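You operate a simulated robot arm through the tools that you are given. There is no shell and no other tool.

Carry out the task below with a simulated robot arm. There is one attempt and no reset: what you move stays moved.

## Task
Blot the teal swatch dry, weigh it and lay it in the tray for its weight.
Fine: Blot with the yellow pad and put it back. Zero the empty balance before you weigh. What is to be rubbed or washed off counts as gone when no trace of it is left.
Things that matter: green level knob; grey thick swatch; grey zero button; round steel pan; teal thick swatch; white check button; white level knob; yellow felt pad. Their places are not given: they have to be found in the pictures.

Only the result counts: the job must be done as asked and must still hold three seconds after the hand-in. Knocking over, shifting, dropping, spilling or breaking anything else fails it.

## Robot
A 6-joint arm with a three-finger gripper, fixed in place. Base frame: the origin is at the foot of the arm, x ahead of it, y to its left, z up. Lengths are in m, angles in degrees, forces in N, time in s.
Its first joint turns from -166.0 to 166.0 degrees. Payload 4.89 kg.
Tool frame: the origin (TCP) lies between the finger pads and is the grasp point; the fingertips stand 0.03 m ahead of it; z points along the fingers, y is the line along which they close. Largest opening 0.164 m; the body of the gripper starts 0.125 m behind the TCP.
Orientation is that of the tool frame in the base frame, as [roll, pitch, yaw] about the fixed x, y, z axes, in that order (R = Rz(yaw) Ry(pitch) Rx(roll)). With the fingers straight down and closing along the base's y, the tool's x points along the base's -x, its y along +y and its z along -z.

## Interface
- The arm moves only by the tool jog_arm. Its argument "plan" is a list of rows, each a list of 7 numbers: the turn, a rotation vector about the base's x, y, z in degrees, then the shift along the base's x, y, z in mm, then the gripper command, from -1 (shut) to 1 (fully open), values between in proportion. In form: [[wx, wy, wz, tx, ty, tz, gripper], ...]. A call has 1 to 20 rows; each row is the pose to reach, as a shift and turn from the pose commanded when the call began. Rows are played at 5 a second. More than 0.05 m and 8.6 degrees between two rows, or a gripper value outside its range, and nothing of the call is played. A pose out of reach is approached as far as the arm can. The call stops where the force on the tool passes 90 N (or 10 N more than at its start, if that is more) or the arm is blocked; 0.2 s more then pass. Each finger travels about 0.108 m/s and halts on what it meets, pressing with about 41 N; the grip force reading is that of the motor and also rises with nothing between the fingers. The clock runs only during rows and for 0.2 s after the last one: add rows that repeat a pose to give the fingers time. The reply holds the time, the measured pose of the TCP, the force on the tool along the base axes, the opening and the grip force, in the units named above and with some noise, with the torque about the TCP (base axes, N m) and any sound that the robot's microphone picked up.
- Cameras (640 x 400 px; columns grow to the right, rows downward): "scene" is fixed at [0.2201, 0.6504, 1.5049]; the picture's right is [-0.65, -0.76, 0.00], its down [-0.39, 0.33, -0.86] and it looks along [0.66, -0.56, -0.51] (base axes); focal length 351 px, centre (320, 200). "wrist" rides on the gripper at [0.076, -0.002, -0.152] in the tool frame; the picture's right is [0.02, 1.00, 0.00], its down [-0.88, 0.02, -0.47] and it looks along [-0.47, 0.01, 0.88] (tool axes); focal length 247 px, centre (320, 200).
- snapshot(camera): a new picture of that camera. It takes no simulated time.
- slide_trunk(by): slides the trunk up (or, below 0, down) by that many m; the arm rides with it, the base frame stays. It gives what a move gives, with no picture.
- measure_at(camera, pixels): there is no depth. For up to 12 entries [column, row, z] of the newest picture of that camera ("zoom" is the newest enlarged one), the place [x, y] in the base frame at which the ray of that pixel passes the height z, good to about 0.002 m. It takes no simulated time.
- close_up(camera, box): a new picture of the part [left, top, right, bottom] of that camera's present view, enlarged. It takes no simulated time.
- job_done(): hands the job in; it is judged then, once.

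Unless the task says otherwise, let go and move clear before handing in.

The tools are called after "Emit:" as name(argument=value, ...) on one line, values as JSON. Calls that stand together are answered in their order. jog_arm: Moves the arm, as the interface text tells. Its arguments: {"type":"object","properties":{"plan":{"type":"array","items":{"type":"array","items":{"type":"number"}}}},"required":["plan"]} The other tools are called the same way: slide_trunk (by) slides the trunk up or down; snapshot (camera) takes a picture; measure_at (camera, pixels) gives the place at which the rays of pixels pass given heights; close_up (camera, box) takes an enlarged picture of a part of a camera's view; job_done () hands the job in.

At the start:

```text
t: 0.0
position: [0.5599, 0.162, 1.2916]
ee_rot: [-180.0, -0.1, 180.0]
contact_force: [0.0, 0.1, -1.3]
wrist_torque: [-0.02, -0.02, -0.01]
gripper_width: 0.1639
grasp_force: 0.1
trunk travel left (down, up): [-0.175, 0.215]
```

scene: 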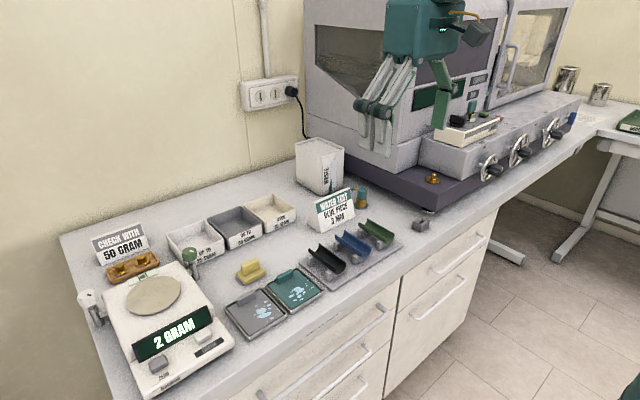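
wrist: 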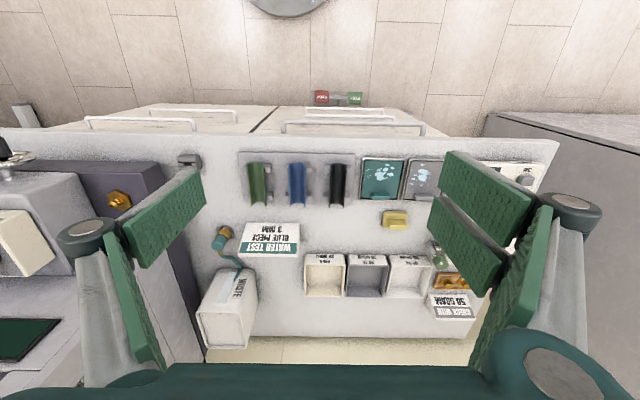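

The scene shows a balance on the left (display "2 GRAM" at about (175,333)), two swatches at (255,313) and (293,290), a yellow pad at (250,270) and three trays at (195,240), (235,225), (270,212). I'll take enlarged views to read the labels and find everything.

Emit:
close_up(camera="scene", box=[60, 220, 260, 400])

Emit:
close_up(camera="scene", box=[150, 180, 310, 280])

Emit:
close_up(camera="scene", box=[220, 180, 420, 340])

Emit:
close_up(camera="wrist", box=[200, 140, 500, 340])

```text
2.22 times, centred on (160, 310) of scene
```

zoom: 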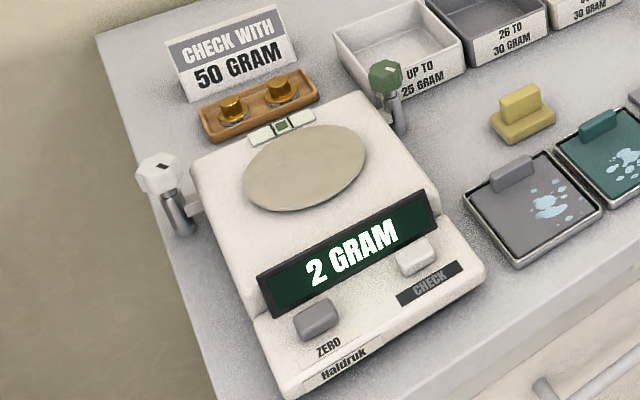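

```text
4.00 times, centred on (230, 230) of scene
```

zoom: 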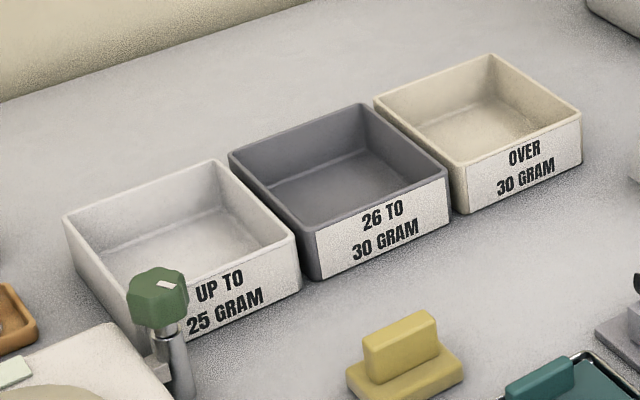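

```text
2.50 times, centred on (320, 260) of scene
```

zoom: 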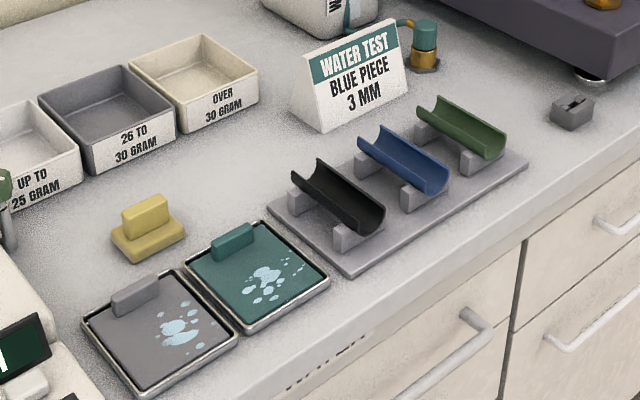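

```text
2.00 times, centred on (350, 240) of wrist
```

zoom: 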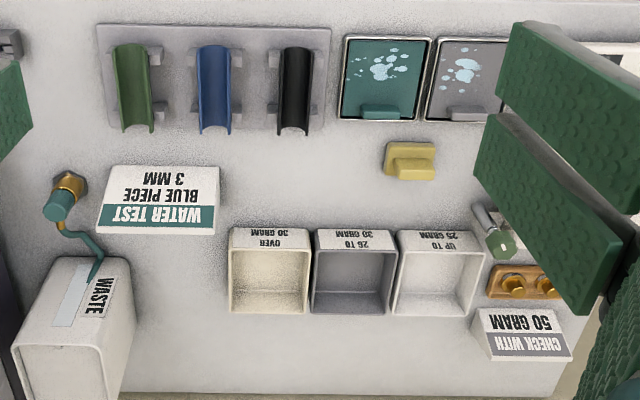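

The labels read UP TO 25, 26 TO 30 and OVER 30 GRAM. I need the table height, so I'll measure the same features in both cameras at several heights.

Emit:
measure_at(camera="wrist", pixels=[[361, 199, 0.8], [361, 199, 0.9], [361, 199, 1.0], [402, 200, 0.8], [402, 200, 0.9], [402, 200, 1.0], [331, 207, 0.9], [239, 201, 0.9], [344, 297, 0.9], [305, 297, 0.9]])

Emit:
snapshot(camera="scene")

```text
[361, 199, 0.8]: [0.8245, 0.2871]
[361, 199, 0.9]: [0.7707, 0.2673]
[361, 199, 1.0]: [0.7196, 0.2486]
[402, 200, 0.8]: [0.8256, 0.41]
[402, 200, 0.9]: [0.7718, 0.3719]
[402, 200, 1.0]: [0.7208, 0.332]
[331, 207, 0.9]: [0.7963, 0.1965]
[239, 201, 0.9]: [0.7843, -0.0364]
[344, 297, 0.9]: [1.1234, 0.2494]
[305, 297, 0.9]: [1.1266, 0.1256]
```

```text
taken
```

scene: 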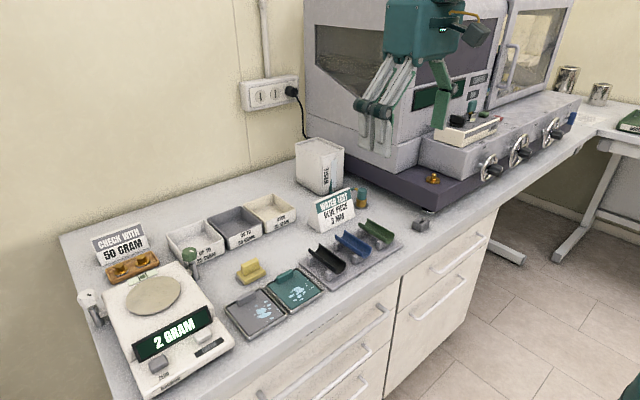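

Next I'll take the same corners of the teal swatch's holder in the scene view (leftmost about (265,284), topmost about (297,269)) to find the bench height.

Emit:
measure_at(camera="scene", pixels=[[265, 284, 0.8], [265, 284, 0.9], [265, 284, 1.0], [297, 269, 0.8], [297, 269, 0.9], [297, 269, 1.0]])

Emit:
measure_at(camera="wrist", pixels=[[361.5, 200, 0.8], [361.5, 200, 0.9], [361.5, 200, 1.0], [403.5, 201, 0.8], [403.5, 201, 0.9], [403.5, 201, 1.0]])

```text
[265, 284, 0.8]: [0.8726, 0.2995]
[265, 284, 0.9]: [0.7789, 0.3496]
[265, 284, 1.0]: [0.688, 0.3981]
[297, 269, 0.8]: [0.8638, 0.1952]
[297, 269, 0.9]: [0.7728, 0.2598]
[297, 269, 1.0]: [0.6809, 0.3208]
```

```text
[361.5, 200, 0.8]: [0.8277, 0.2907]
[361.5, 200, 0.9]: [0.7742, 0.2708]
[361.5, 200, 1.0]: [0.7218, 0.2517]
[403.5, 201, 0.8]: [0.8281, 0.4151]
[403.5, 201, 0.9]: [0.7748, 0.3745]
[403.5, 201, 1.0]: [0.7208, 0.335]
```

The bench sits at roughly z ≈ 0.90. Now I'll get rough places for the balance parts, pad and trays from the scene view.

Emit:
measure_at(camera="scene", pixels=[[153, 295, 0.96], [159, 362, 0.95], [204, 336, 0.95], [190, 255, 0.98], [87, 298, 0.98], [143.5, 277, 0.95], [250, 263, 0.93], [250, 277, 0.9], [195, 238, 0.92], [236, 225, 0.92], [270, 212, 0.92], [130, 268, 0.92]])

Emit:
close_up(camera="scene", box=[110, 250, 200, 310])

```text
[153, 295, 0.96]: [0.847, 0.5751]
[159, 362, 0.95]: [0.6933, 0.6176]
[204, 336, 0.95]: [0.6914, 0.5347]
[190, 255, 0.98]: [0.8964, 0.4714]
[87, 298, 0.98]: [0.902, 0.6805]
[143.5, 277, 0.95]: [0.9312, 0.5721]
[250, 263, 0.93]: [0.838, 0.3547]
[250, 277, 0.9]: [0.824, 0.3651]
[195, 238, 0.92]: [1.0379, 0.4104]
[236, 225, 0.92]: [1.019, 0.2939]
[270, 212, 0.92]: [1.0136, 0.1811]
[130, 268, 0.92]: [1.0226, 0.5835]
```

```text
6.67 times, centred on (155, 280) of scene
```

zoom: 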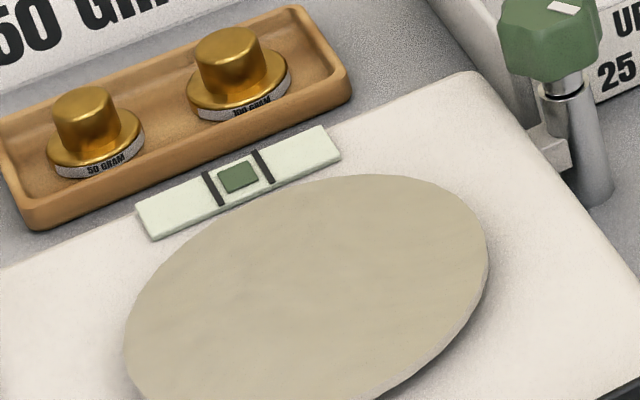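

The level bubble is centred between its lines (zoom (238,177)), so the balance looks level. The trays sit around x≈1.02, beyond the reach with the tool straight down. I'll move over the swatches for a closer wrist view.

Emit:
jog_arm(plan=[[0, 0, 0, 5, 28, -23, 1], [0, 0, 0, 10, 56, -46, 1], [0, 0, 0, 15, 84, -70, 1], [0, 0, 0, 20, 112, -93, 1], [0, 0, 0, 25, 140, -116, 1], [0, 0, 0, 30, 168, -140, 1], [0, 0, 0, 30, 168, -140, 1]])

Emit:
snapshot(camera="wrist")

Emit:
snapshot(camera="scene")

```text
t: 1.6
position: [0.5918, 0.3304, 1.1512]
ee_rot: [-179.9, 0.0, 179.9]
contact_force: [0.6, 0.3, 0.2]
wrist_torque: [-0.04, 0.09, 0.02]
gripper_width: 0.1641
grasp_force: 0.1
trunk travel left (down, up): [-0.175, 0.215]
```

```text
taken
```

wrist: 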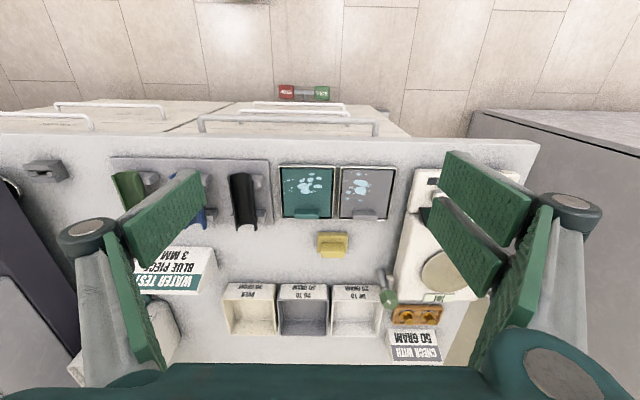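

```text
taken
```

scene: 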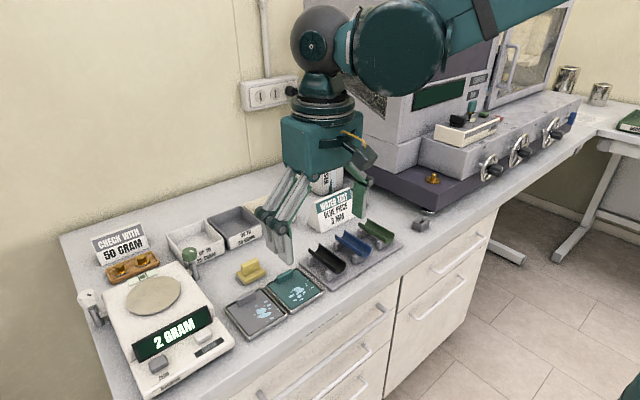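

The wrist view now shows the teal swatch (306,190), the pad (333,243) and the trays (249,310), (303,310), (357,310). I'll zoom in for detail and measure.

Emit:
close_up(camera="wrist", box=[260, 150, 420, 250])

Emit:
measure_at(camera="zoom", pixels=[[80, 60, 0.91], [300, 62, 0.91], [80, 275, 0.91], [302, 272, 0.91]])

Emit:
close_up(camera="wrist", box=[215, 225, 455, 375])

```text
4.00 times, centred on (340, 200) of wrist
```

zoom: 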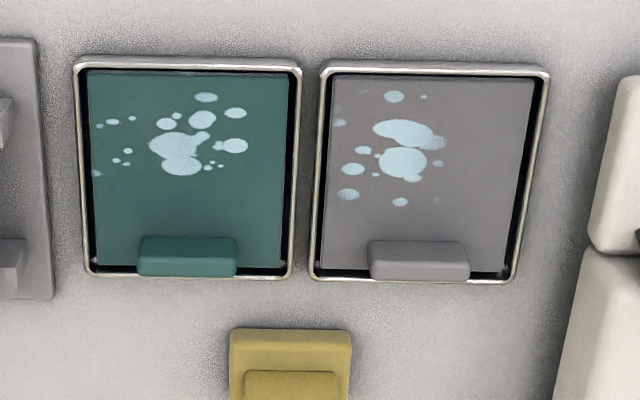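

```text
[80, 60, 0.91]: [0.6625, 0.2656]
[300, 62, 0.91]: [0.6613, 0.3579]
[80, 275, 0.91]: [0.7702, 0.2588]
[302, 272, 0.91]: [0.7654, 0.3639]
```

```text
2.67 times, centred on (335, 300) of wrist
```

zoom: 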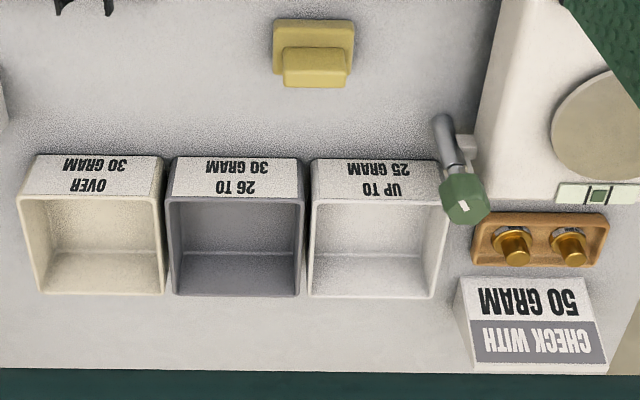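

I'll pin down the bench height with the pad's base corners (scene (247,285), (266,273); wrist (348,234), (318,232)).

Emit:
measure_at(camera="wrist", pixels=[[348, 234, 0.89], [348, 234, 0.91], [318, 232.5, 0.89], [318, 232.5, 0.91], [225, 335, 0.9], [277, 335, 0.9], [330, 335, 0.9], [381, 335, 0.9]])

Emit:
close_up(camera="scene", box=[220, 250, 332, 320])

Emit:
measure_at(camera="scene", pixels=[[247, 285, 0.89], [247, 285, 0.91], [265.6, 272.8, 0.89], [265.6, 272.8, 0.91]])

```text
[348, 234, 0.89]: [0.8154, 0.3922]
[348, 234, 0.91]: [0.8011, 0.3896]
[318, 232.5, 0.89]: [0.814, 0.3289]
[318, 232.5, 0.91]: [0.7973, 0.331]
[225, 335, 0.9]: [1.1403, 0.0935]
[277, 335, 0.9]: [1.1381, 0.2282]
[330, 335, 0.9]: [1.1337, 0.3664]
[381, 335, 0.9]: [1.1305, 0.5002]
```

```text
5.71 times, centred on (276, 285) of scene
```

zoom: 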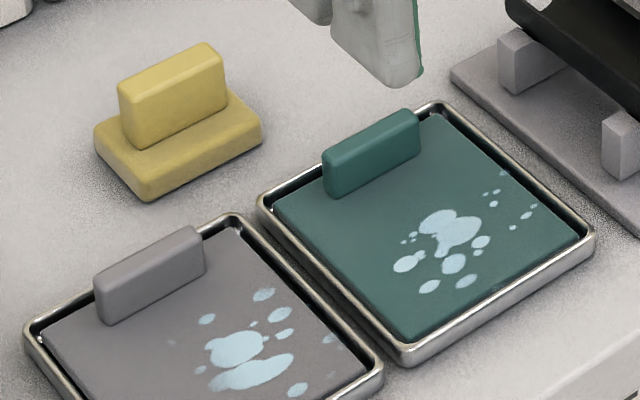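

```text
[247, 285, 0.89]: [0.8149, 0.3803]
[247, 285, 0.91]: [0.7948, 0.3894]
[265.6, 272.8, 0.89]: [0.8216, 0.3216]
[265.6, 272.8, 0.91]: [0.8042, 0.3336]
```

The bench comes out at about z ≈ 0.905 and the pad at about (0.82, 0.36). I'll move above the pad for a closer measurement.

Emit:
jog_arm(plan=[[0, 0, 0, 38, 5, -8, 1], [0, 0, 0, 76, 10, -16, 1], [0, 0, 0, 114, 15, -24, 1], [0, 0, 0, 152, 20, -32, 1], [0, 0, 0, 190, 25, -41, 1], [0, 0, 0, 208, 28, -50, 1], [0, 0, 0, 208, 28, -50, 1]])

Emit:
snapshot(camera="wrist")

Emit:
close_up(camera="scene", box=[150, 180, 342, 300])

```text
t: 3.2
position: [0.7999, 0.3596, 1.1012]
ee_rot: [179.9, 0.0, 180.0]
contact_force: [0.6, 0.2, -0.6]
wrist_torque: [-0.03, 0.15, 0.02]
gripper_width: 0.1639
grasp_force: 0.0
trunk travel left (down, up): [-0.175, 0.215]
```

```text
taken
```

wrist: 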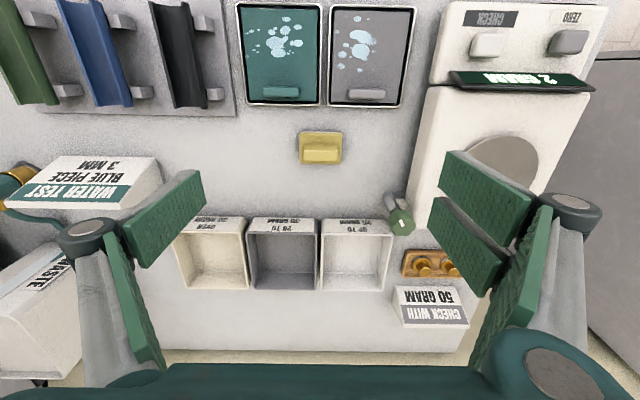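

```text
3.33 times, centred on (246, 240) of scene
```

zoom: 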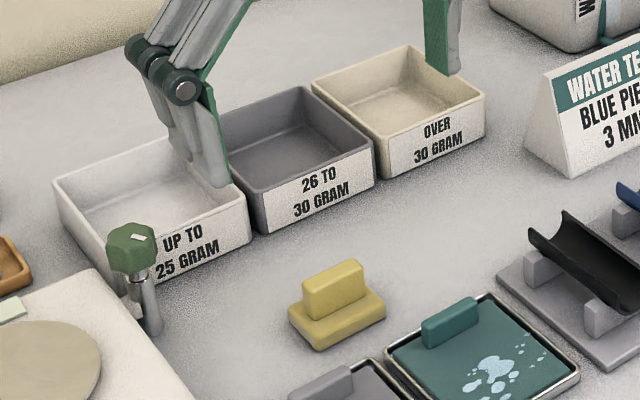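

This view is good. I'll zoom into each part of it to measure.

Emit:
close_up(camera="wrist", box=[228, 0, 428, 125])

Emit:
close_up(camera="wrist", box=[280, 110, 360, 180])

Emit:
close_up(camera="wrist", box=[165, 200, 425, 340])

Emit:
close_up(camera="wrist", box=[400, 0, 620, 140])

```text
3.20 times, centred on (328, 62) of wrist
```

zoom: 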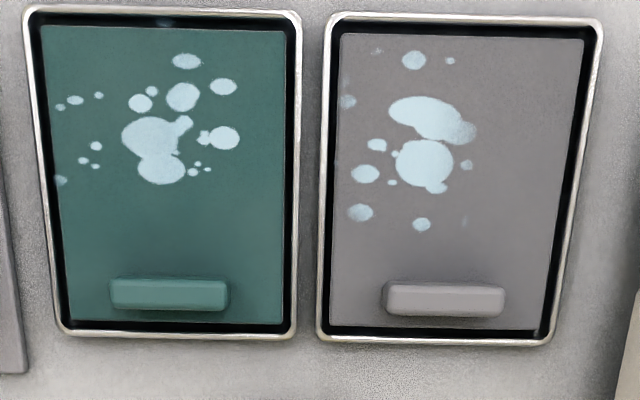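

```text
5.71 times, centred on (320, 145) of wrist
```

zoom: 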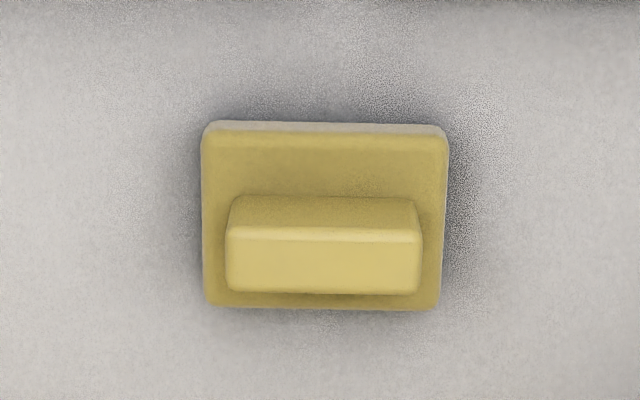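

```text
2.46 times, centred on (295, 270) of wrist
```

zoom: 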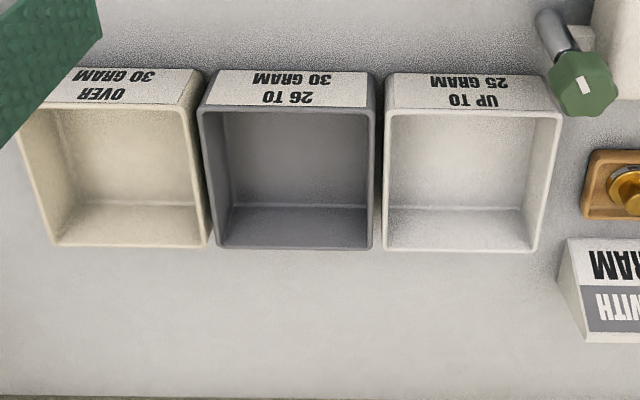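

```text
2.86 times, centred on (510, 70) of wrist
```

zoom: 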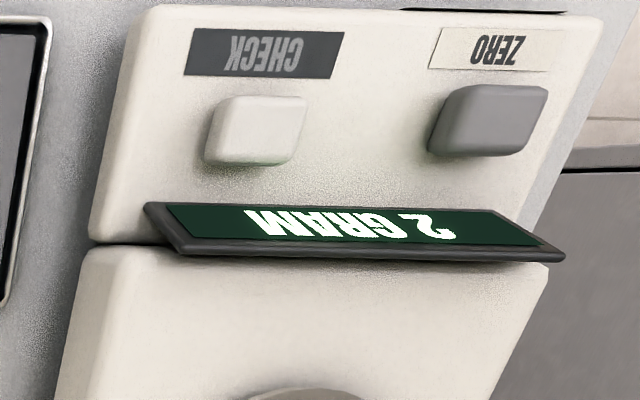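

I'll convert these pixels into places: the pad edges, tray edges and button tops.

Emit:
measure_at(camera="wrist", pixels=[[299.6, 131.6, 0.905], [342.2, 132, 0.905], [300, 164, 0.92], [341, 164, 0.92], [303.6, 151.2, 0.945], [337.9, 151.5, 0.945], [304, 161, 0.945], [337, 161, 0.945]])

Emit:
measure_at(camera="wrist", pixels=[[322.7, 219.2, 0.905], [386.5, 220.5, 0.905], [321.5, 233.5, 0.935], [321.5, 233.5, 0.955], [393.5, 235.5, 0.945], [319.5, 289.6, 0.945], [382.5, 291.2, 0.945], [251.6, 216.4, 0.905], [314.2, 218, 0.905], [246.3, 231.4, 0.945], [317.4, 232.7, 0.945], [252.4, 289.2, 0.945]])

Emit:
measure_at(camera="wrist", pixels=[[236, 4, 0.91], [320, 5, 0.91], [249, 104, 0.91], [319, 105, 0.91], [262, 88, 0.93], [299, 89, 0.93], [262, 96, 0.93], [298, 97, 0.93]])

```text
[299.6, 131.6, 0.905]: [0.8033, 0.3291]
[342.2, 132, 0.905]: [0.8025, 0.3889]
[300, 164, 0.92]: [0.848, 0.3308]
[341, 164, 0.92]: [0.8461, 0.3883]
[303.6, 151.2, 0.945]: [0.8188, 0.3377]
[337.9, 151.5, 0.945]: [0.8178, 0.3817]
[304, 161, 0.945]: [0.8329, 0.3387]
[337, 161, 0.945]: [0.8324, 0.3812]
```

```text
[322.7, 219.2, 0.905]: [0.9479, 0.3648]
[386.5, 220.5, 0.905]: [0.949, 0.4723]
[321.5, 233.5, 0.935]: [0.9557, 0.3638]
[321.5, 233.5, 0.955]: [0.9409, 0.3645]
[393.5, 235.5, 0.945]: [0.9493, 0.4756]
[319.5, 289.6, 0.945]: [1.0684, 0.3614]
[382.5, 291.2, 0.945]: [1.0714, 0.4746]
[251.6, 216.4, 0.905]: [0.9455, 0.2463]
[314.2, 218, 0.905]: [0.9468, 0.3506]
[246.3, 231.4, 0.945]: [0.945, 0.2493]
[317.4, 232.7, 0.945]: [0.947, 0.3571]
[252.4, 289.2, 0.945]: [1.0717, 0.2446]
```

```text
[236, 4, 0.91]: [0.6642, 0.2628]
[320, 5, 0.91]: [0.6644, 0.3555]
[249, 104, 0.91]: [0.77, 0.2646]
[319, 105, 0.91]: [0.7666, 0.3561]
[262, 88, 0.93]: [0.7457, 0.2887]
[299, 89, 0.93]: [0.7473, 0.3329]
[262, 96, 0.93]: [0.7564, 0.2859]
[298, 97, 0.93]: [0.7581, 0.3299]
```

The places agree: pad centre (0.8255, 0.360), handle about 0.043 long in y, with its top at z≈0.945. Trays span x 0.948–1.07 with rims at z≈0.945. I'll come down on the pad handle with the fingers part open.

Emit:
jog_arm(plan=[[0, 0, 0, 13, 0, -20, 0.3], [0, 0, 0, 25.5, 0, -50, 0], [0, 0, 0, 25.5, 0, -80, 0], [0, 0, 0, 25.5, 0, -105, 0], [0, 0, 0, 25.5, 0, -125, 0], [0, 0, 0, 25.5, 0, -135, 0], [0, 0, 0, 25.5, 0, -135, 0]])

Emit:
snapshot(camera="wrist")

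Emit:
close_up(camera="scene", box=[180, 200, 340, 300])

```text
t: 4.8
position: [0.8242, 0.3594, 0.9657]
ee_rot: [180.0, 0.0, -179.8]
contact_force: [0.1, -1.0, 0.8]
wrist_torque: [0.01, 0.0, 0.02]
gripper_width: 0.0819
grasp_force: 0.1
trunk travel left (down, up): [-0.175, 0.215]
```

```text
taken
```

wrist: 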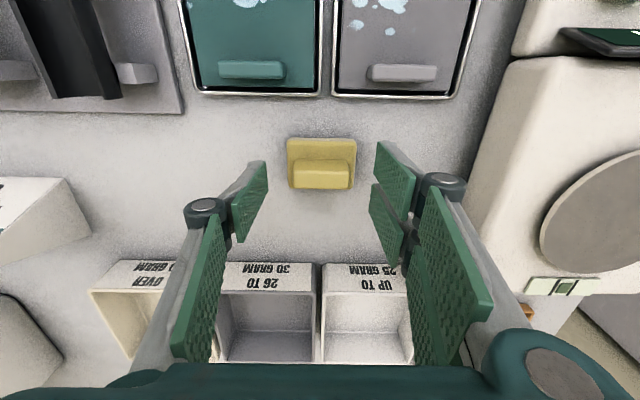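

```text
4.00 times, centred on (260, 250) of scene
```

zoom: 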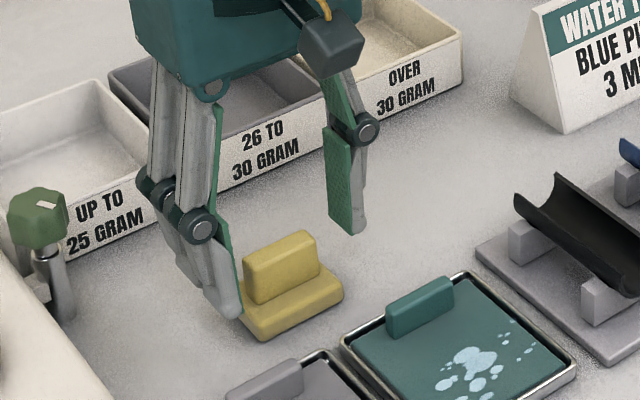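

The fingers straddle the handle. I'll zoom in to check the handle's alignment relative to the fingers before going down further.

Emit:
close_up(camera="wrist", box=[256, 120, 384, 200])

Emit:
measure_at(camera="zoom", pixels=[[193, 203, 0.945], [478, 203, 0.945], [195, 335, 0.945], [478, 335, 0.945], [160, 100, 0.905], [500, 100, 0.905]])

```text
5.00 times, centred on (320, 160) of wrist
```

zoom: 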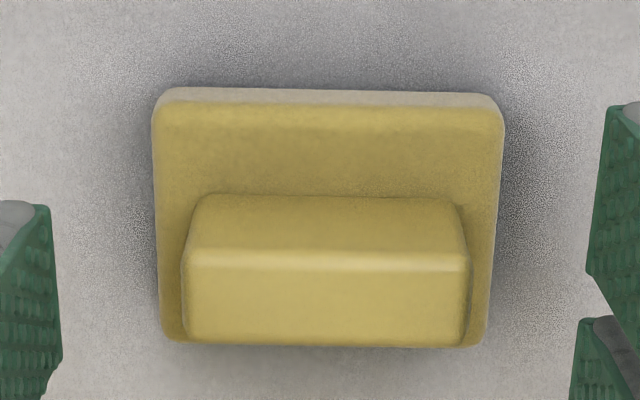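

```text
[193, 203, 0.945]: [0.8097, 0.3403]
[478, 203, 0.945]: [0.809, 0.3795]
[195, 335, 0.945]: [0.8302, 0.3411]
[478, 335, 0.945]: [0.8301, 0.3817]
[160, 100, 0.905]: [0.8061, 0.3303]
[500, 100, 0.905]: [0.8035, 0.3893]
```

The handle is centred on the TCP in both axes, with its top face around zoom rows 258–345. I'll come down 12 mm and close on it.

Emit:
jog_arm(plan=[[0, 0, 0, 1, 0.3, -6, 0], [0, 0, 0, 1, 0.3, -12, 0], [0, 0, 0, 1, 0.3, -12, -0.3], [0, 0, 0, 1, 0.3, -12, -0.6], [0, 0, 0, 1, 0.3, -12, -1], [0, 0, 0, 1, 0.3, -12, -1], [0, 0, 0, 1, 0.3, -12, -1]])

```text
t: 6.4
position: [0.8256, 0.3589, 0.9544]
ee_rot: [180.0, 0.0, 179.9]
contact_force: [-0.6, 1.3, 1.8]
wrist_torque: [0.07, 0.02, 0.0]
gripper_width: 0.044
grasp_force: 41.1
trunk travel left (down, up): [-0.175, 0.215]
```

The grip holds at 0.044 m with 41 N, so the pad is in the fingers; I note its home as TCP (0.8256, 0.359, 0.954). I'll lift it and carry it over the wet spots.

Emit:
jog_arm(plan=[[0, 0, 0, 0, 0, 10, -1], [0, 0, 0, 0, 0, 40, -1], [0, 0, 0, 0, 0, 70, -1], [0, 0, 0, -40, -17, 80, -1], [0, 0, 0, -80, -35, 80, -1], [0, 0, 0, -120, -52, 80, -1], [0, 0, 0, -131.5, -57, 70, -1], [0, 0, 0, -131.5, -57, 70, -1]])

Emit:
snapshot(camera="wrist")

Emit:
close_up(camera="scene", box=[220, 230, 348, 310])

```text
t: 8.2
position: [0.6911, 0.3004, 1.025]
ee_rot: [-179.9, 0.0, 180.0]
contact_force: [-0.3, 0.9, 0.7]
wrist_torque: [0.08, -0.1, 0.0]
gripper_width: 0.0003
grasp_force: 40.9
trunk travel left (down, up): [-0.175, 0.215]
```

```text
taken
```

wrist: 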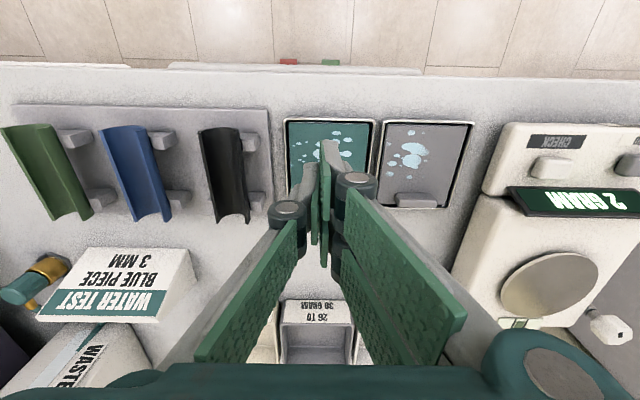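

```text
5.00 times, centred on (284, 270) of scene
```

zoom: 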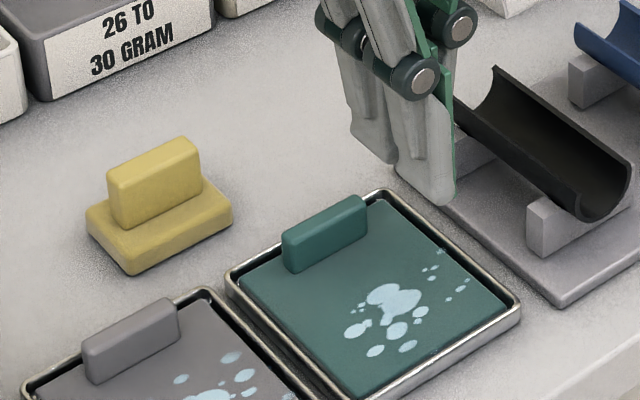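

The opening reads 0.0003, so the pad slipped out and is still standing at its place (scene zoom (160,200)). I'll look closely at the fingers and the pad to understand why.

Emit:
close_up(camera="wrist", box=[240, 110, 400, 260])

Emit:
close_up(camera="scene", box=[228, 250, 276, 290])

Emit:
close_up(camera="scene", box=[260, 180, 360, 280])

```text
2.67 times, centred on (320, 185) of wrist
```

zoom: 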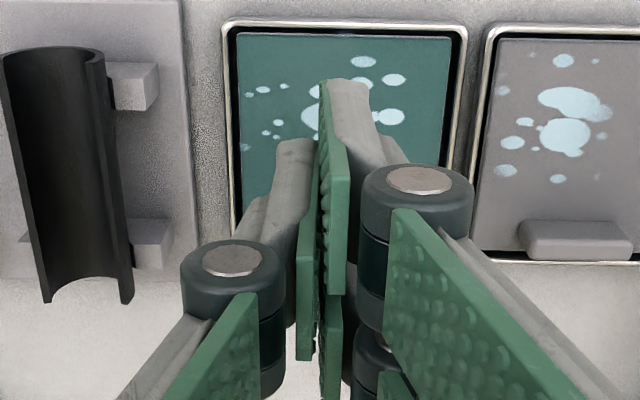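

```text
10.00 times, centred on (252, 270) of scene
```

zoom: 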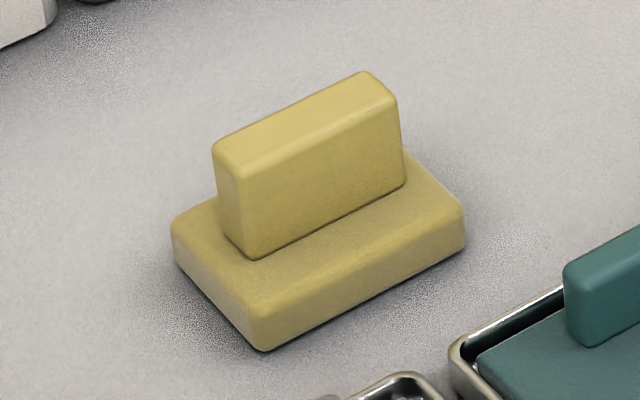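

```text
4.00 times, centred on (310, 230) of scene
```

zoom: 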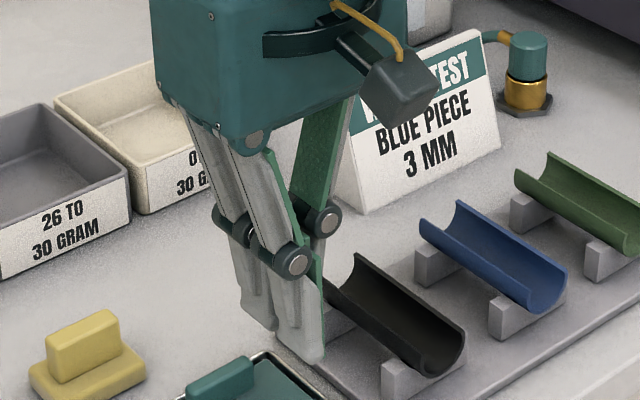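

The gripper has one thumb on its y− side and two prongs on its y+ side, so gripping the thin handle end-on doesn't hold. I'll turn the tool 90° and grip across the handle's thin faces instead, going back above the pad.

Emit:
jog_arm(plan=[[0, 0, 7.5, 5, 2, 20, -0.9], [0, 0, 15, 15, 6, 40, -0.8], [0, 0, 22.5, 28, 12, 60, -0.6], [0, 0, 30, 42, 18, 70, -0.5], [0, 0, 37.5, 56, 24, 70, -0.4], [0, 0, 45, 70, 30, 70, -0.3], [0, 0, 52.5, 84, 36, 70, -0.3], [0, 0, 60, 98, 42, 70, -0.3], [0, 0, 67.5, 112, 48, 70, -0.3], [0, 0, 75, 124, 54, 70, -0.3], [0, 0, 82.5, 130, 57, 70, -0.3], [0, 0, 90, 133, 59, 70, -0.3], [0, 0, 90, 133, 59, 60, -0.3], [0, 0, 90, 133, 59, 60, -0.3]])

Emit:
snapshot(camera="wrist")

Emit:
snapshot(camera="scene")

```text
t: 11.2
position: [0.8259, 0.3599, 1.085]
ee_rot: [-180.0, 0.0, -90.0]
contact_force: [0.3, -0.5, -1.1]
wrist_torque: [0.0, -0.03, 0.0]
gripper_width: 0.0573
grasp_force: 0.1
trunk travel left (down, up): [-0.175, 0.215]
```

```text
taken
```

wrist: 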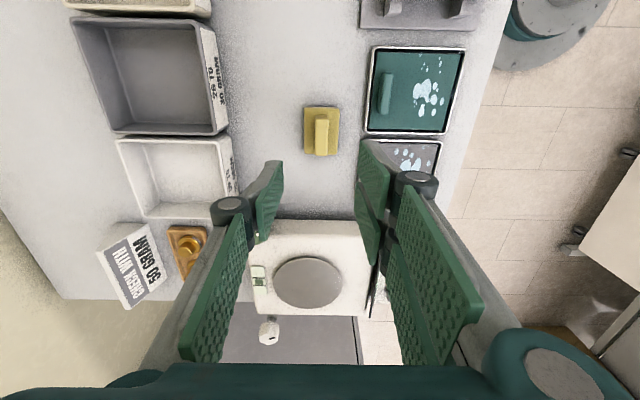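

```text
taken
```

scene: 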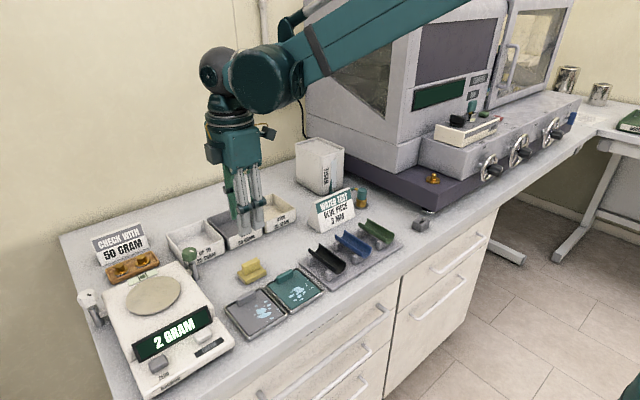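

The tool is now turned, with the fingers closing along x and the pad at wrist (321,131). I'll zoom in on the pad to check its place.

Emit:
close_up(camera="wrist", box=[272, 90, 368, 170])

Emit:
close_up(camera="wrist", box=[360, 40, 488, 140])

```text
5.00 times, centred on (320, 130) of wrist
```

zoom: 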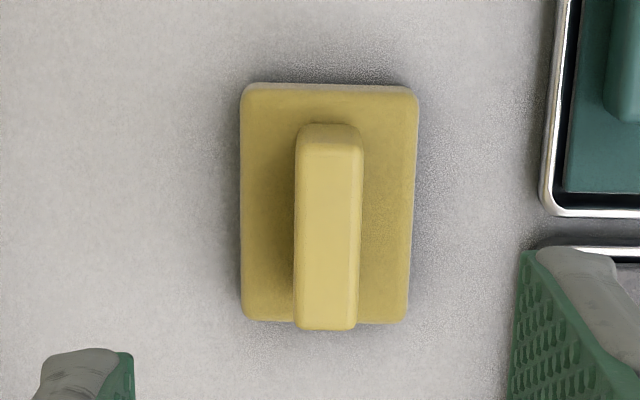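

```text
4.00 times, centred on (424, 90) of wrist
```

zoom: 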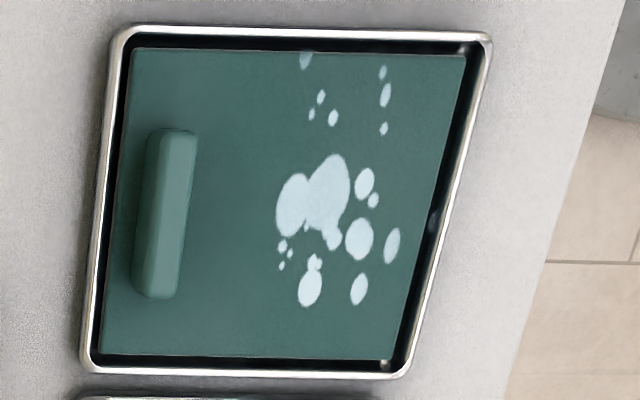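

I'll measure the pad's handle and base in this new view.

Emit:
measure_at(camera="wrist", pixels=[[315.4, 119, 0.948], [328.4, 119, 0.948], [315, 155.4, 0.948], [327, 155.6, 0.948], [304.2, 108.5, 0.912], [339.4, 108.5, 0.912], [304.4, 153, 0.912], [337, 153.6, 0.912]])

Emit:
measure_at(camera="zoom", pixels=[[140, 48, 0.912], [465, 55, 0.912], [105, 355, 0.912], [390, 360, 0.912], [306, 55, 0.912], [306, 70, 0.912], [385, 68, 0.912], [401, 245, 0.912], [360, 303, 0.912], [277, 205, 0.912], [165, 130, 0.93], [165, 300, 0.93]])

```text
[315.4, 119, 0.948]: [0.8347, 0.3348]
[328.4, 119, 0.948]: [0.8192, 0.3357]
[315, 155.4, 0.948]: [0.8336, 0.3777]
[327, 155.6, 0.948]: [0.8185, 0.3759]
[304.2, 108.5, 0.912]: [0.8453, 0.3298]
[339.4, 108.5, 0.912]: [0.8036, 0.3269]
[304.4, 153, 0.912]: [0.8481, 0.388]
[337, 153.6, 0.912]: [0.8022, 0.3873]
```

```text
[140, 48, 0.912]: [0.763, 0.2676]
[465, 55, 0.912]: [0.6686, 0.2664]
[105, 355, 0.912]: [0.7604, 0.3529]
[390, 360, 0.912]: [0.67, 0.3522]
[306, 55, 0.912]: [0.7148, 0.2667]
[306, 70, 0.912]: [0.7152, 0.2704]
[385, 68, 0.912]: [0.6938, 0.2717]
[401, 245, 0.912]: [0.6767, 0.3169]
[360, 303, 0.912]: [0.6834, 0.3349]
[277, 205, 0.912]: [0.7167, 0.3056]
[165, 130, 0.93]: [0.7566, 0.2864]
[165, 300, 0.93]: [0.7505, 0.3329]
```

The pad is undisturbed: base centre (0.825, 0.358). I'll descend with the fingers straddling it along x and close.

Emit:
jog_arm(plan=[[0, 0, 0, 0, -1, -40, -0.3], [0, 0, 0, 0, -1.5, -75, -0.3], [0, 0, 0, 0, -1.5, -105, -0.3], [0, 0, 0, 0, -1.5, -122, -0.3], [0, 0, 0, 0, -1.5, -132, -0.3], [0, 0, 0, 0, -1.5, -132, -0.3], [0, 0, 0, 0, -1.5, -132, -0.6], [0, 0, 0, 0, -1.5, -132, -0.8], [0, 0, 0, 0, -1.5, -132, -1], [0, 0, 0, 0, -1.5, -132, -1], [0, 0, 0, 0, -1.5, -132, -1]])

Emit:
snapshot(camera="wrist")

Emit:
close_up(camera="scene", box=[210, 220, 306, 300])

```text
t: 13.6
position: [0.8257, 0.3583, 0.9514]
ee_rot: [-180.0, 0.0, -90.0]
contact_force: [0.0, 0.1, 0.7]
wrist_torque: [0.0, 0.02, -0.04]
gripper_width: 0.0149
grasp_force: 41.4
trunk travel left (down, up): [-0.175, 0.215]
```

```text
taken
```

wrist: 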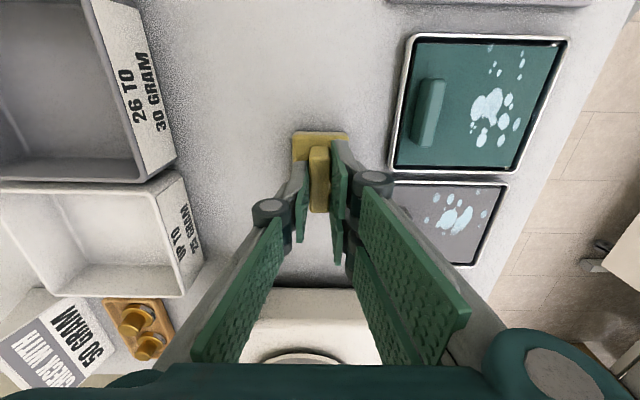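

```text
5.00 times, centred on (258, 260) of scene
```

zoom: 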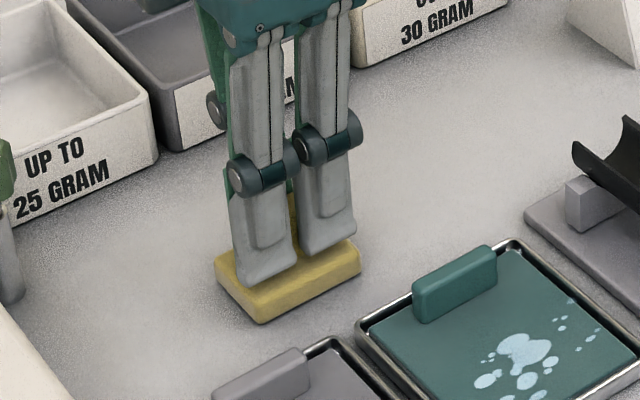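

The opening is 0.0149 m with both prongs flat on the handle face, as the scene zoom shows. I'll lift gently by a few mm and check that it holds.

Emit:
jog_arm(plan=[[0, 0, 0, 0, 0, 2, -1], [0, 0, 0, 0, 0, 4, -1], [0, 0, 0, 0, 0, 7, -1], [0, 0, 0, 0, 0, 10, -1], [0, 0, 0, 0, 0, 10, -1]])

Emit:
close_up(camera="scene", box=[210, 220, 306, 300])

```text
t: 14.8
position: [0.8267, 0.3592, 0.9627]
ee_rot: [179.9, 0.0, -90.0]
contact_force: [-0.4, 0.7, -0.2]
wrist_torque: [-0.02, 0.01, 0.03]
gripper_width: 0.0152
grasp_force: 41.1
trunk travel left (down, up): [-0.175, 0.215]
```

```text
5.00 times, centred on (258, 260) of scene
```

zoom: 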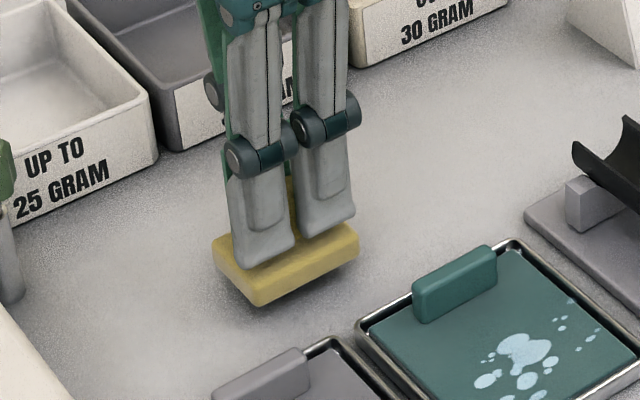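

The pad has come up with the fingers. I'll carry it over the wet spots at TCP (0.696, 0.300) and come down close to the swatch.

Emit:
jog_arm(plan=[[0, 0, 0, 0, 0, 25, -1], [0, 0, 0, -15, -6, 45, -1], [0, 0, 0, -45, -20, 50, -1], [0, 0, 0, -80, -36, 50, -1], [0, 0, 0, -115, -52, 50, -1], [0, 0, 0, -130.5, -58.5, 45, -1], [0, 0, 0, -130.5, -58.5, 30, -1], [0, 0, 0, -130.5, -58.5, 15, -1], [0, 0, 0, -130.5, -58.5, 15, -1]])

Emit:
snapshot(camera="wrist")

Emit:
close_up(camera="scene", box=[240, 230, 352, 320])

```text
t: 16.8
position: [0.6963, 0.3005, 0.9777]
ee_rot: [-179.9, 0.1, -90.1]
contact_force: [1.5, -0.1, -1.3]
wrist_torque: [0.01, 0.05, -0.04]
gripper_width: 0.015
grasp_force: 41.0
trunk travel left (down, up): [-0.175, 0.215]
```

```text
taken
```

wrist: 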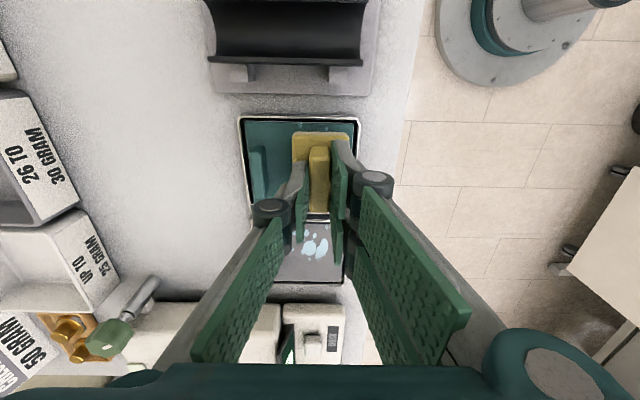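

```text
4.44 times, centred on (296, 275) of scene
```

zoom: 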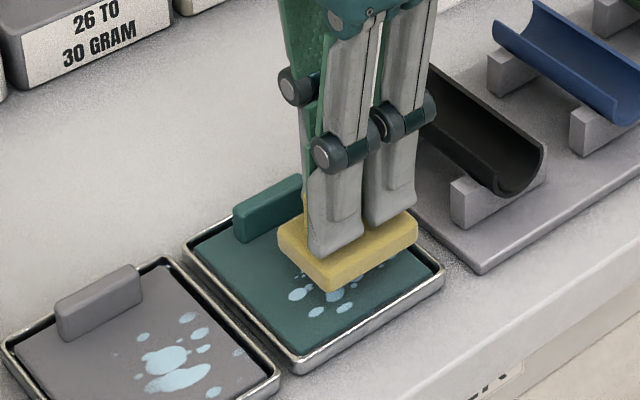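

The pad hovers about 15 mm above the spots. I'll lower it slowly and watch the force.

Emit:
jog_arm(plan=[[0, 0, 0, 0, 0, -5, -1], [0, 0, 0, 0, 0, -8, -1], [0, 0, 0, 0, 0, -10, -1], [0, 0, 0, 0, 0, -12, -1], [0, 0, 0, 0, 0, -12, -1]])

```text
t: 18.0
position: [0.6958, 0.3016, 0.9678]
ee_rot: [180.0, 0.0, -90.0]
contact_force: [-0.3, 0.2, -0.2]
wrist_torque: [-0.01, 0.04, -0.02]
gripper_width: 0.0151
grasp_force: 40.8
trunk travel left (down, up): [-0.175, 0.215]
```

Emit:
jog_arm(plan=[[0, 0, 0, 0, 0, -2, -1], [0, 0, 0, 0, 0, -3.5, -1], [0, 0, 0, 0, 0, -5, -1], [0, 0, 0, 0, 0, -5, -1]])

Emit:
close_up(camera="scene", box=[240, 230, 352, 320])

```text
t: 19.0
position: [0.6958, 0.3016, 0.9609]
ee_rot: [179.9, 0.0, -89.9]
contact_force: [0.5, 0.5, 5.2]
wrist_torque: [0.03, 0.04, -0.01]
gripper_width: 0.0151
grasp_force: 41.0
trunk travel left (down, up): [-0.175, 0.215]
```

```text
4.44 times, centred on (296, 275) of scene
```

zoom: 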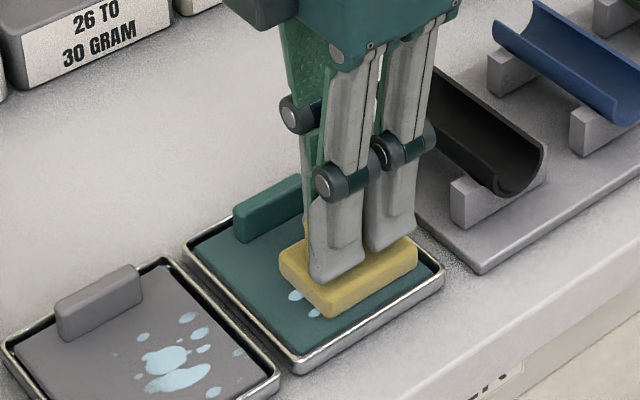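

I have contact with 5.2 N. I'll press a little harder and hold, then lift, shift +20 mm in y to cover the remaining spots on that side, press again, and lift.

Emit:
jog_arm(plan=[[0, 0, 0, 0, 0, -1.5, -1], [0, 0, 0, 0, 0, -2, -1], [0, 0, 0, 0, 0, -2, -1], [0, 0, 0, 0, 0, -2, -1], [0, 0, 0, 0, 0, -2, -1]])

```text
t: 20.2
position: [0.6946, 0.3004, 0.9607]
ee_rot: [-179.9, 0.0, -90.0]
contact_force: [1.5, 1.4, 43.4]
wrist_torque: [0.03, -0.01, 0.02]
gripper_width: 0.0149
grasp_force: 40.5
trunk travel left (down, up): [-0.175, 0.215]
```

The force is 43 N, which is plenty. I'll lift clear and look at what remains.

Emit:
jog_arm(plan=[[0, 0, 0, 0, 0, 2, -1], [0, 0, 0, 0, 0, 12, -1], [0, 0, 0, 0, 0, 40, -1], [0, 0, 0, 30, 10, 55, -1], [0, 0, 0, 65, 20, 60, -1], [0, 0, 0, 100, 30, 60, -1], [0, 0, 0, 100, 30, 60, -1]])

Emit:
snapshot(camera="wrist")

Emit:
close_up(camera="scene", box=[248, 255, 336, 320])

```text
t: 21.8
position: [0.7969, 0.3308, 1.0191]
ee_rot: [-180.0, 0.1, -90.1]
contact_force: [1.2, -0.5, -1.0]
wrist_torque: [-0.03, 0.11, 0.03]
gripper_width: 0.015
grasp_force: 41.2
trunk travel left (down, up): [-0.175, 0.215]
```

```text
taken
```

wrist: 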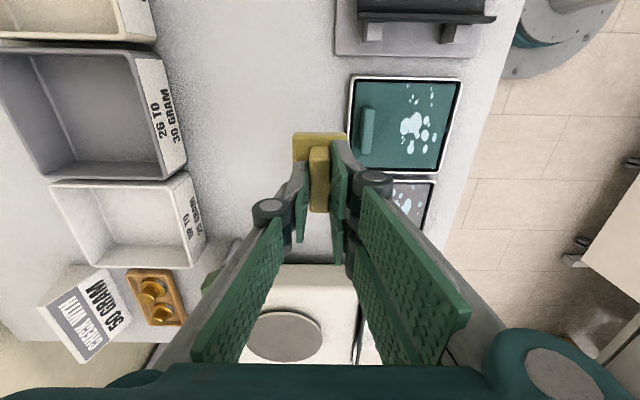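

```text
6.15 times, centred on (292, 288) of scene
```

zoom: 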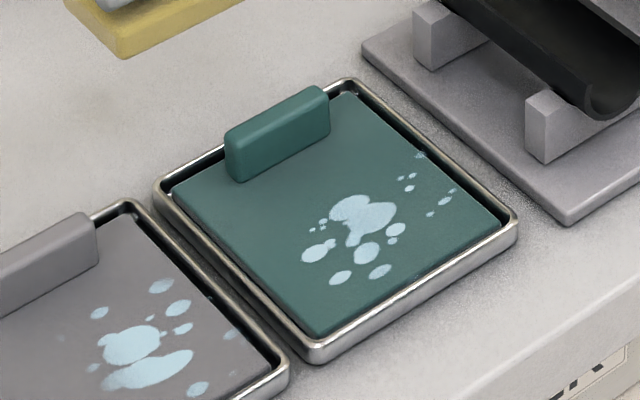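

No spot has gone: the scene zoom still shows all of them around (360,225). Pressing alone does nothing, so it needs rubbing. I'll go back with about 15 N and rub back and forth within the swatch.

Emit:
jog_arm(plan=[[0, 0, 0, -40, -12, 0, -1], [0, 0, 0, -80, -24, -5, -1], [0, 0, 0, -100, -30, -30, -1], [0, 0, 0, -100, -30, -50, -1], [0, 0, 0, -100, -30, -56, -1], [0, 0, 0, -100, -30, -58.4, -1], [0, 0, 0, -100, -22, -58.4, -1], [0, 0, 0, -100, -12, -58.4, -1], [0, 0, 0, -100, -22, -58.4, -1], [0, 0, 0, -100, -32, -58.4, -1], [0, 0, 0, -97, -22, -58.4, -1], [0, 0, 0, -97, -12, -58.4, -1], [0, 0, 0, -97, -22, -58.4, -1], [0, 0, 0, -97, -32, -58.4, -1]])

```text
t: 24.8
position: [0.6986, 0.2992, 0.9609]
ee_rot: [179.9, 0.0, -89.9]
contact_force: [-0.5, 13.3, 25.7]
wrist_torque: [0.65, 0.04, 0.05]
gripper_width: 0.0153
grasp_force: 40.6
trunk travel left (down, up): [-0.175, 0.215]
```

I felt rubbing friction (13 N sideways at 26 N down). I'll lift off and look at the effect.

Emit:
jog_arm(plan=[[0, 0, 0, 0, 0, 3, -1], [0, 0, 0, 0, 0, 15, -1], [0, 0, 0, 10, 2, 45, -1], [0, 0, 0, 40, 10, 58, -1], [0, 0, 0, 70, 20, 58, -1], [0, 0, 0, 97, 32, 58.4, -1], [0, 0, 0, 97, 32, 58.4, -1]])

Emit:
snapshot(camera="wrist")

Emit:
close_up(camera="scene", box=[248, 255, 336, 320])

Emit:
close_up(camera="wrist", box=[340, 60, 468, 180])

```text
t: 26.4
position: [0.7988, 0.3309, 1.0174]
ee_rot: [-180.0, 0.1, -89.9]
contact_force: [0.9, 0.1, -1.2]
wrist_torque: [-0.03, 0.1, 0.01]
gripper_width: 0.0151
grasp_force: 41.1
trunk travel left (down, up): [-0.175, 0.215]
```

```text
taken
```

wrist: 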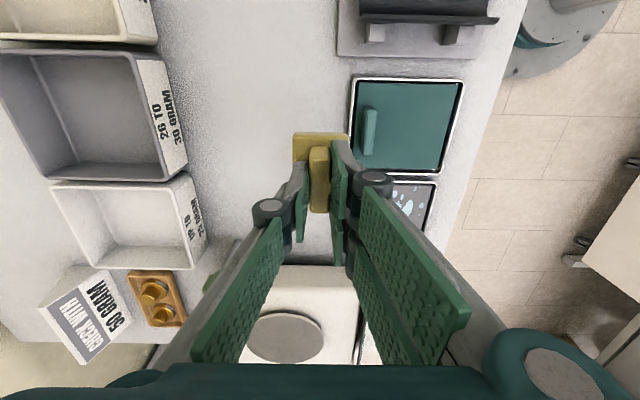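

```text
6.15 times, centred on (292, 288) of scene
```

zoom: 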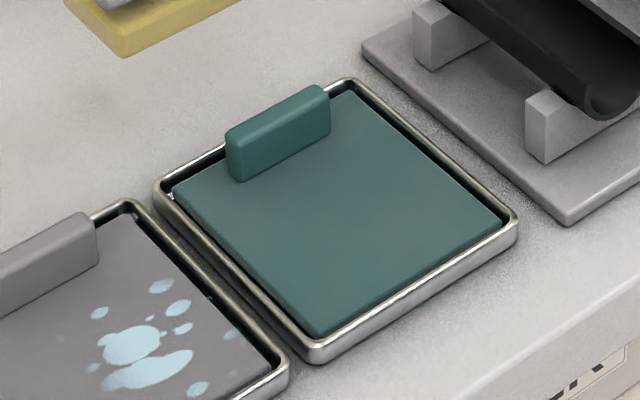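

```text
3.33 times, centred on (404, 120) of wrist
```

zoom: 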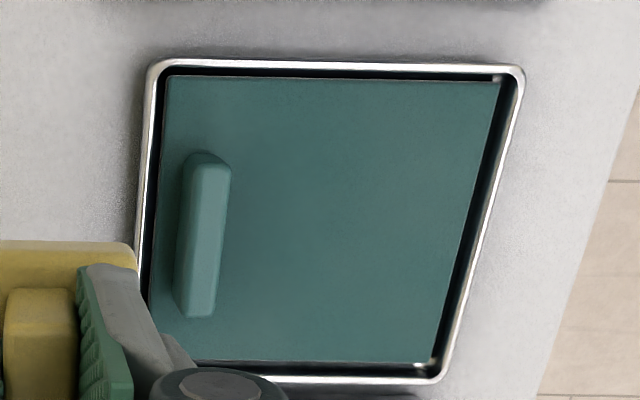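

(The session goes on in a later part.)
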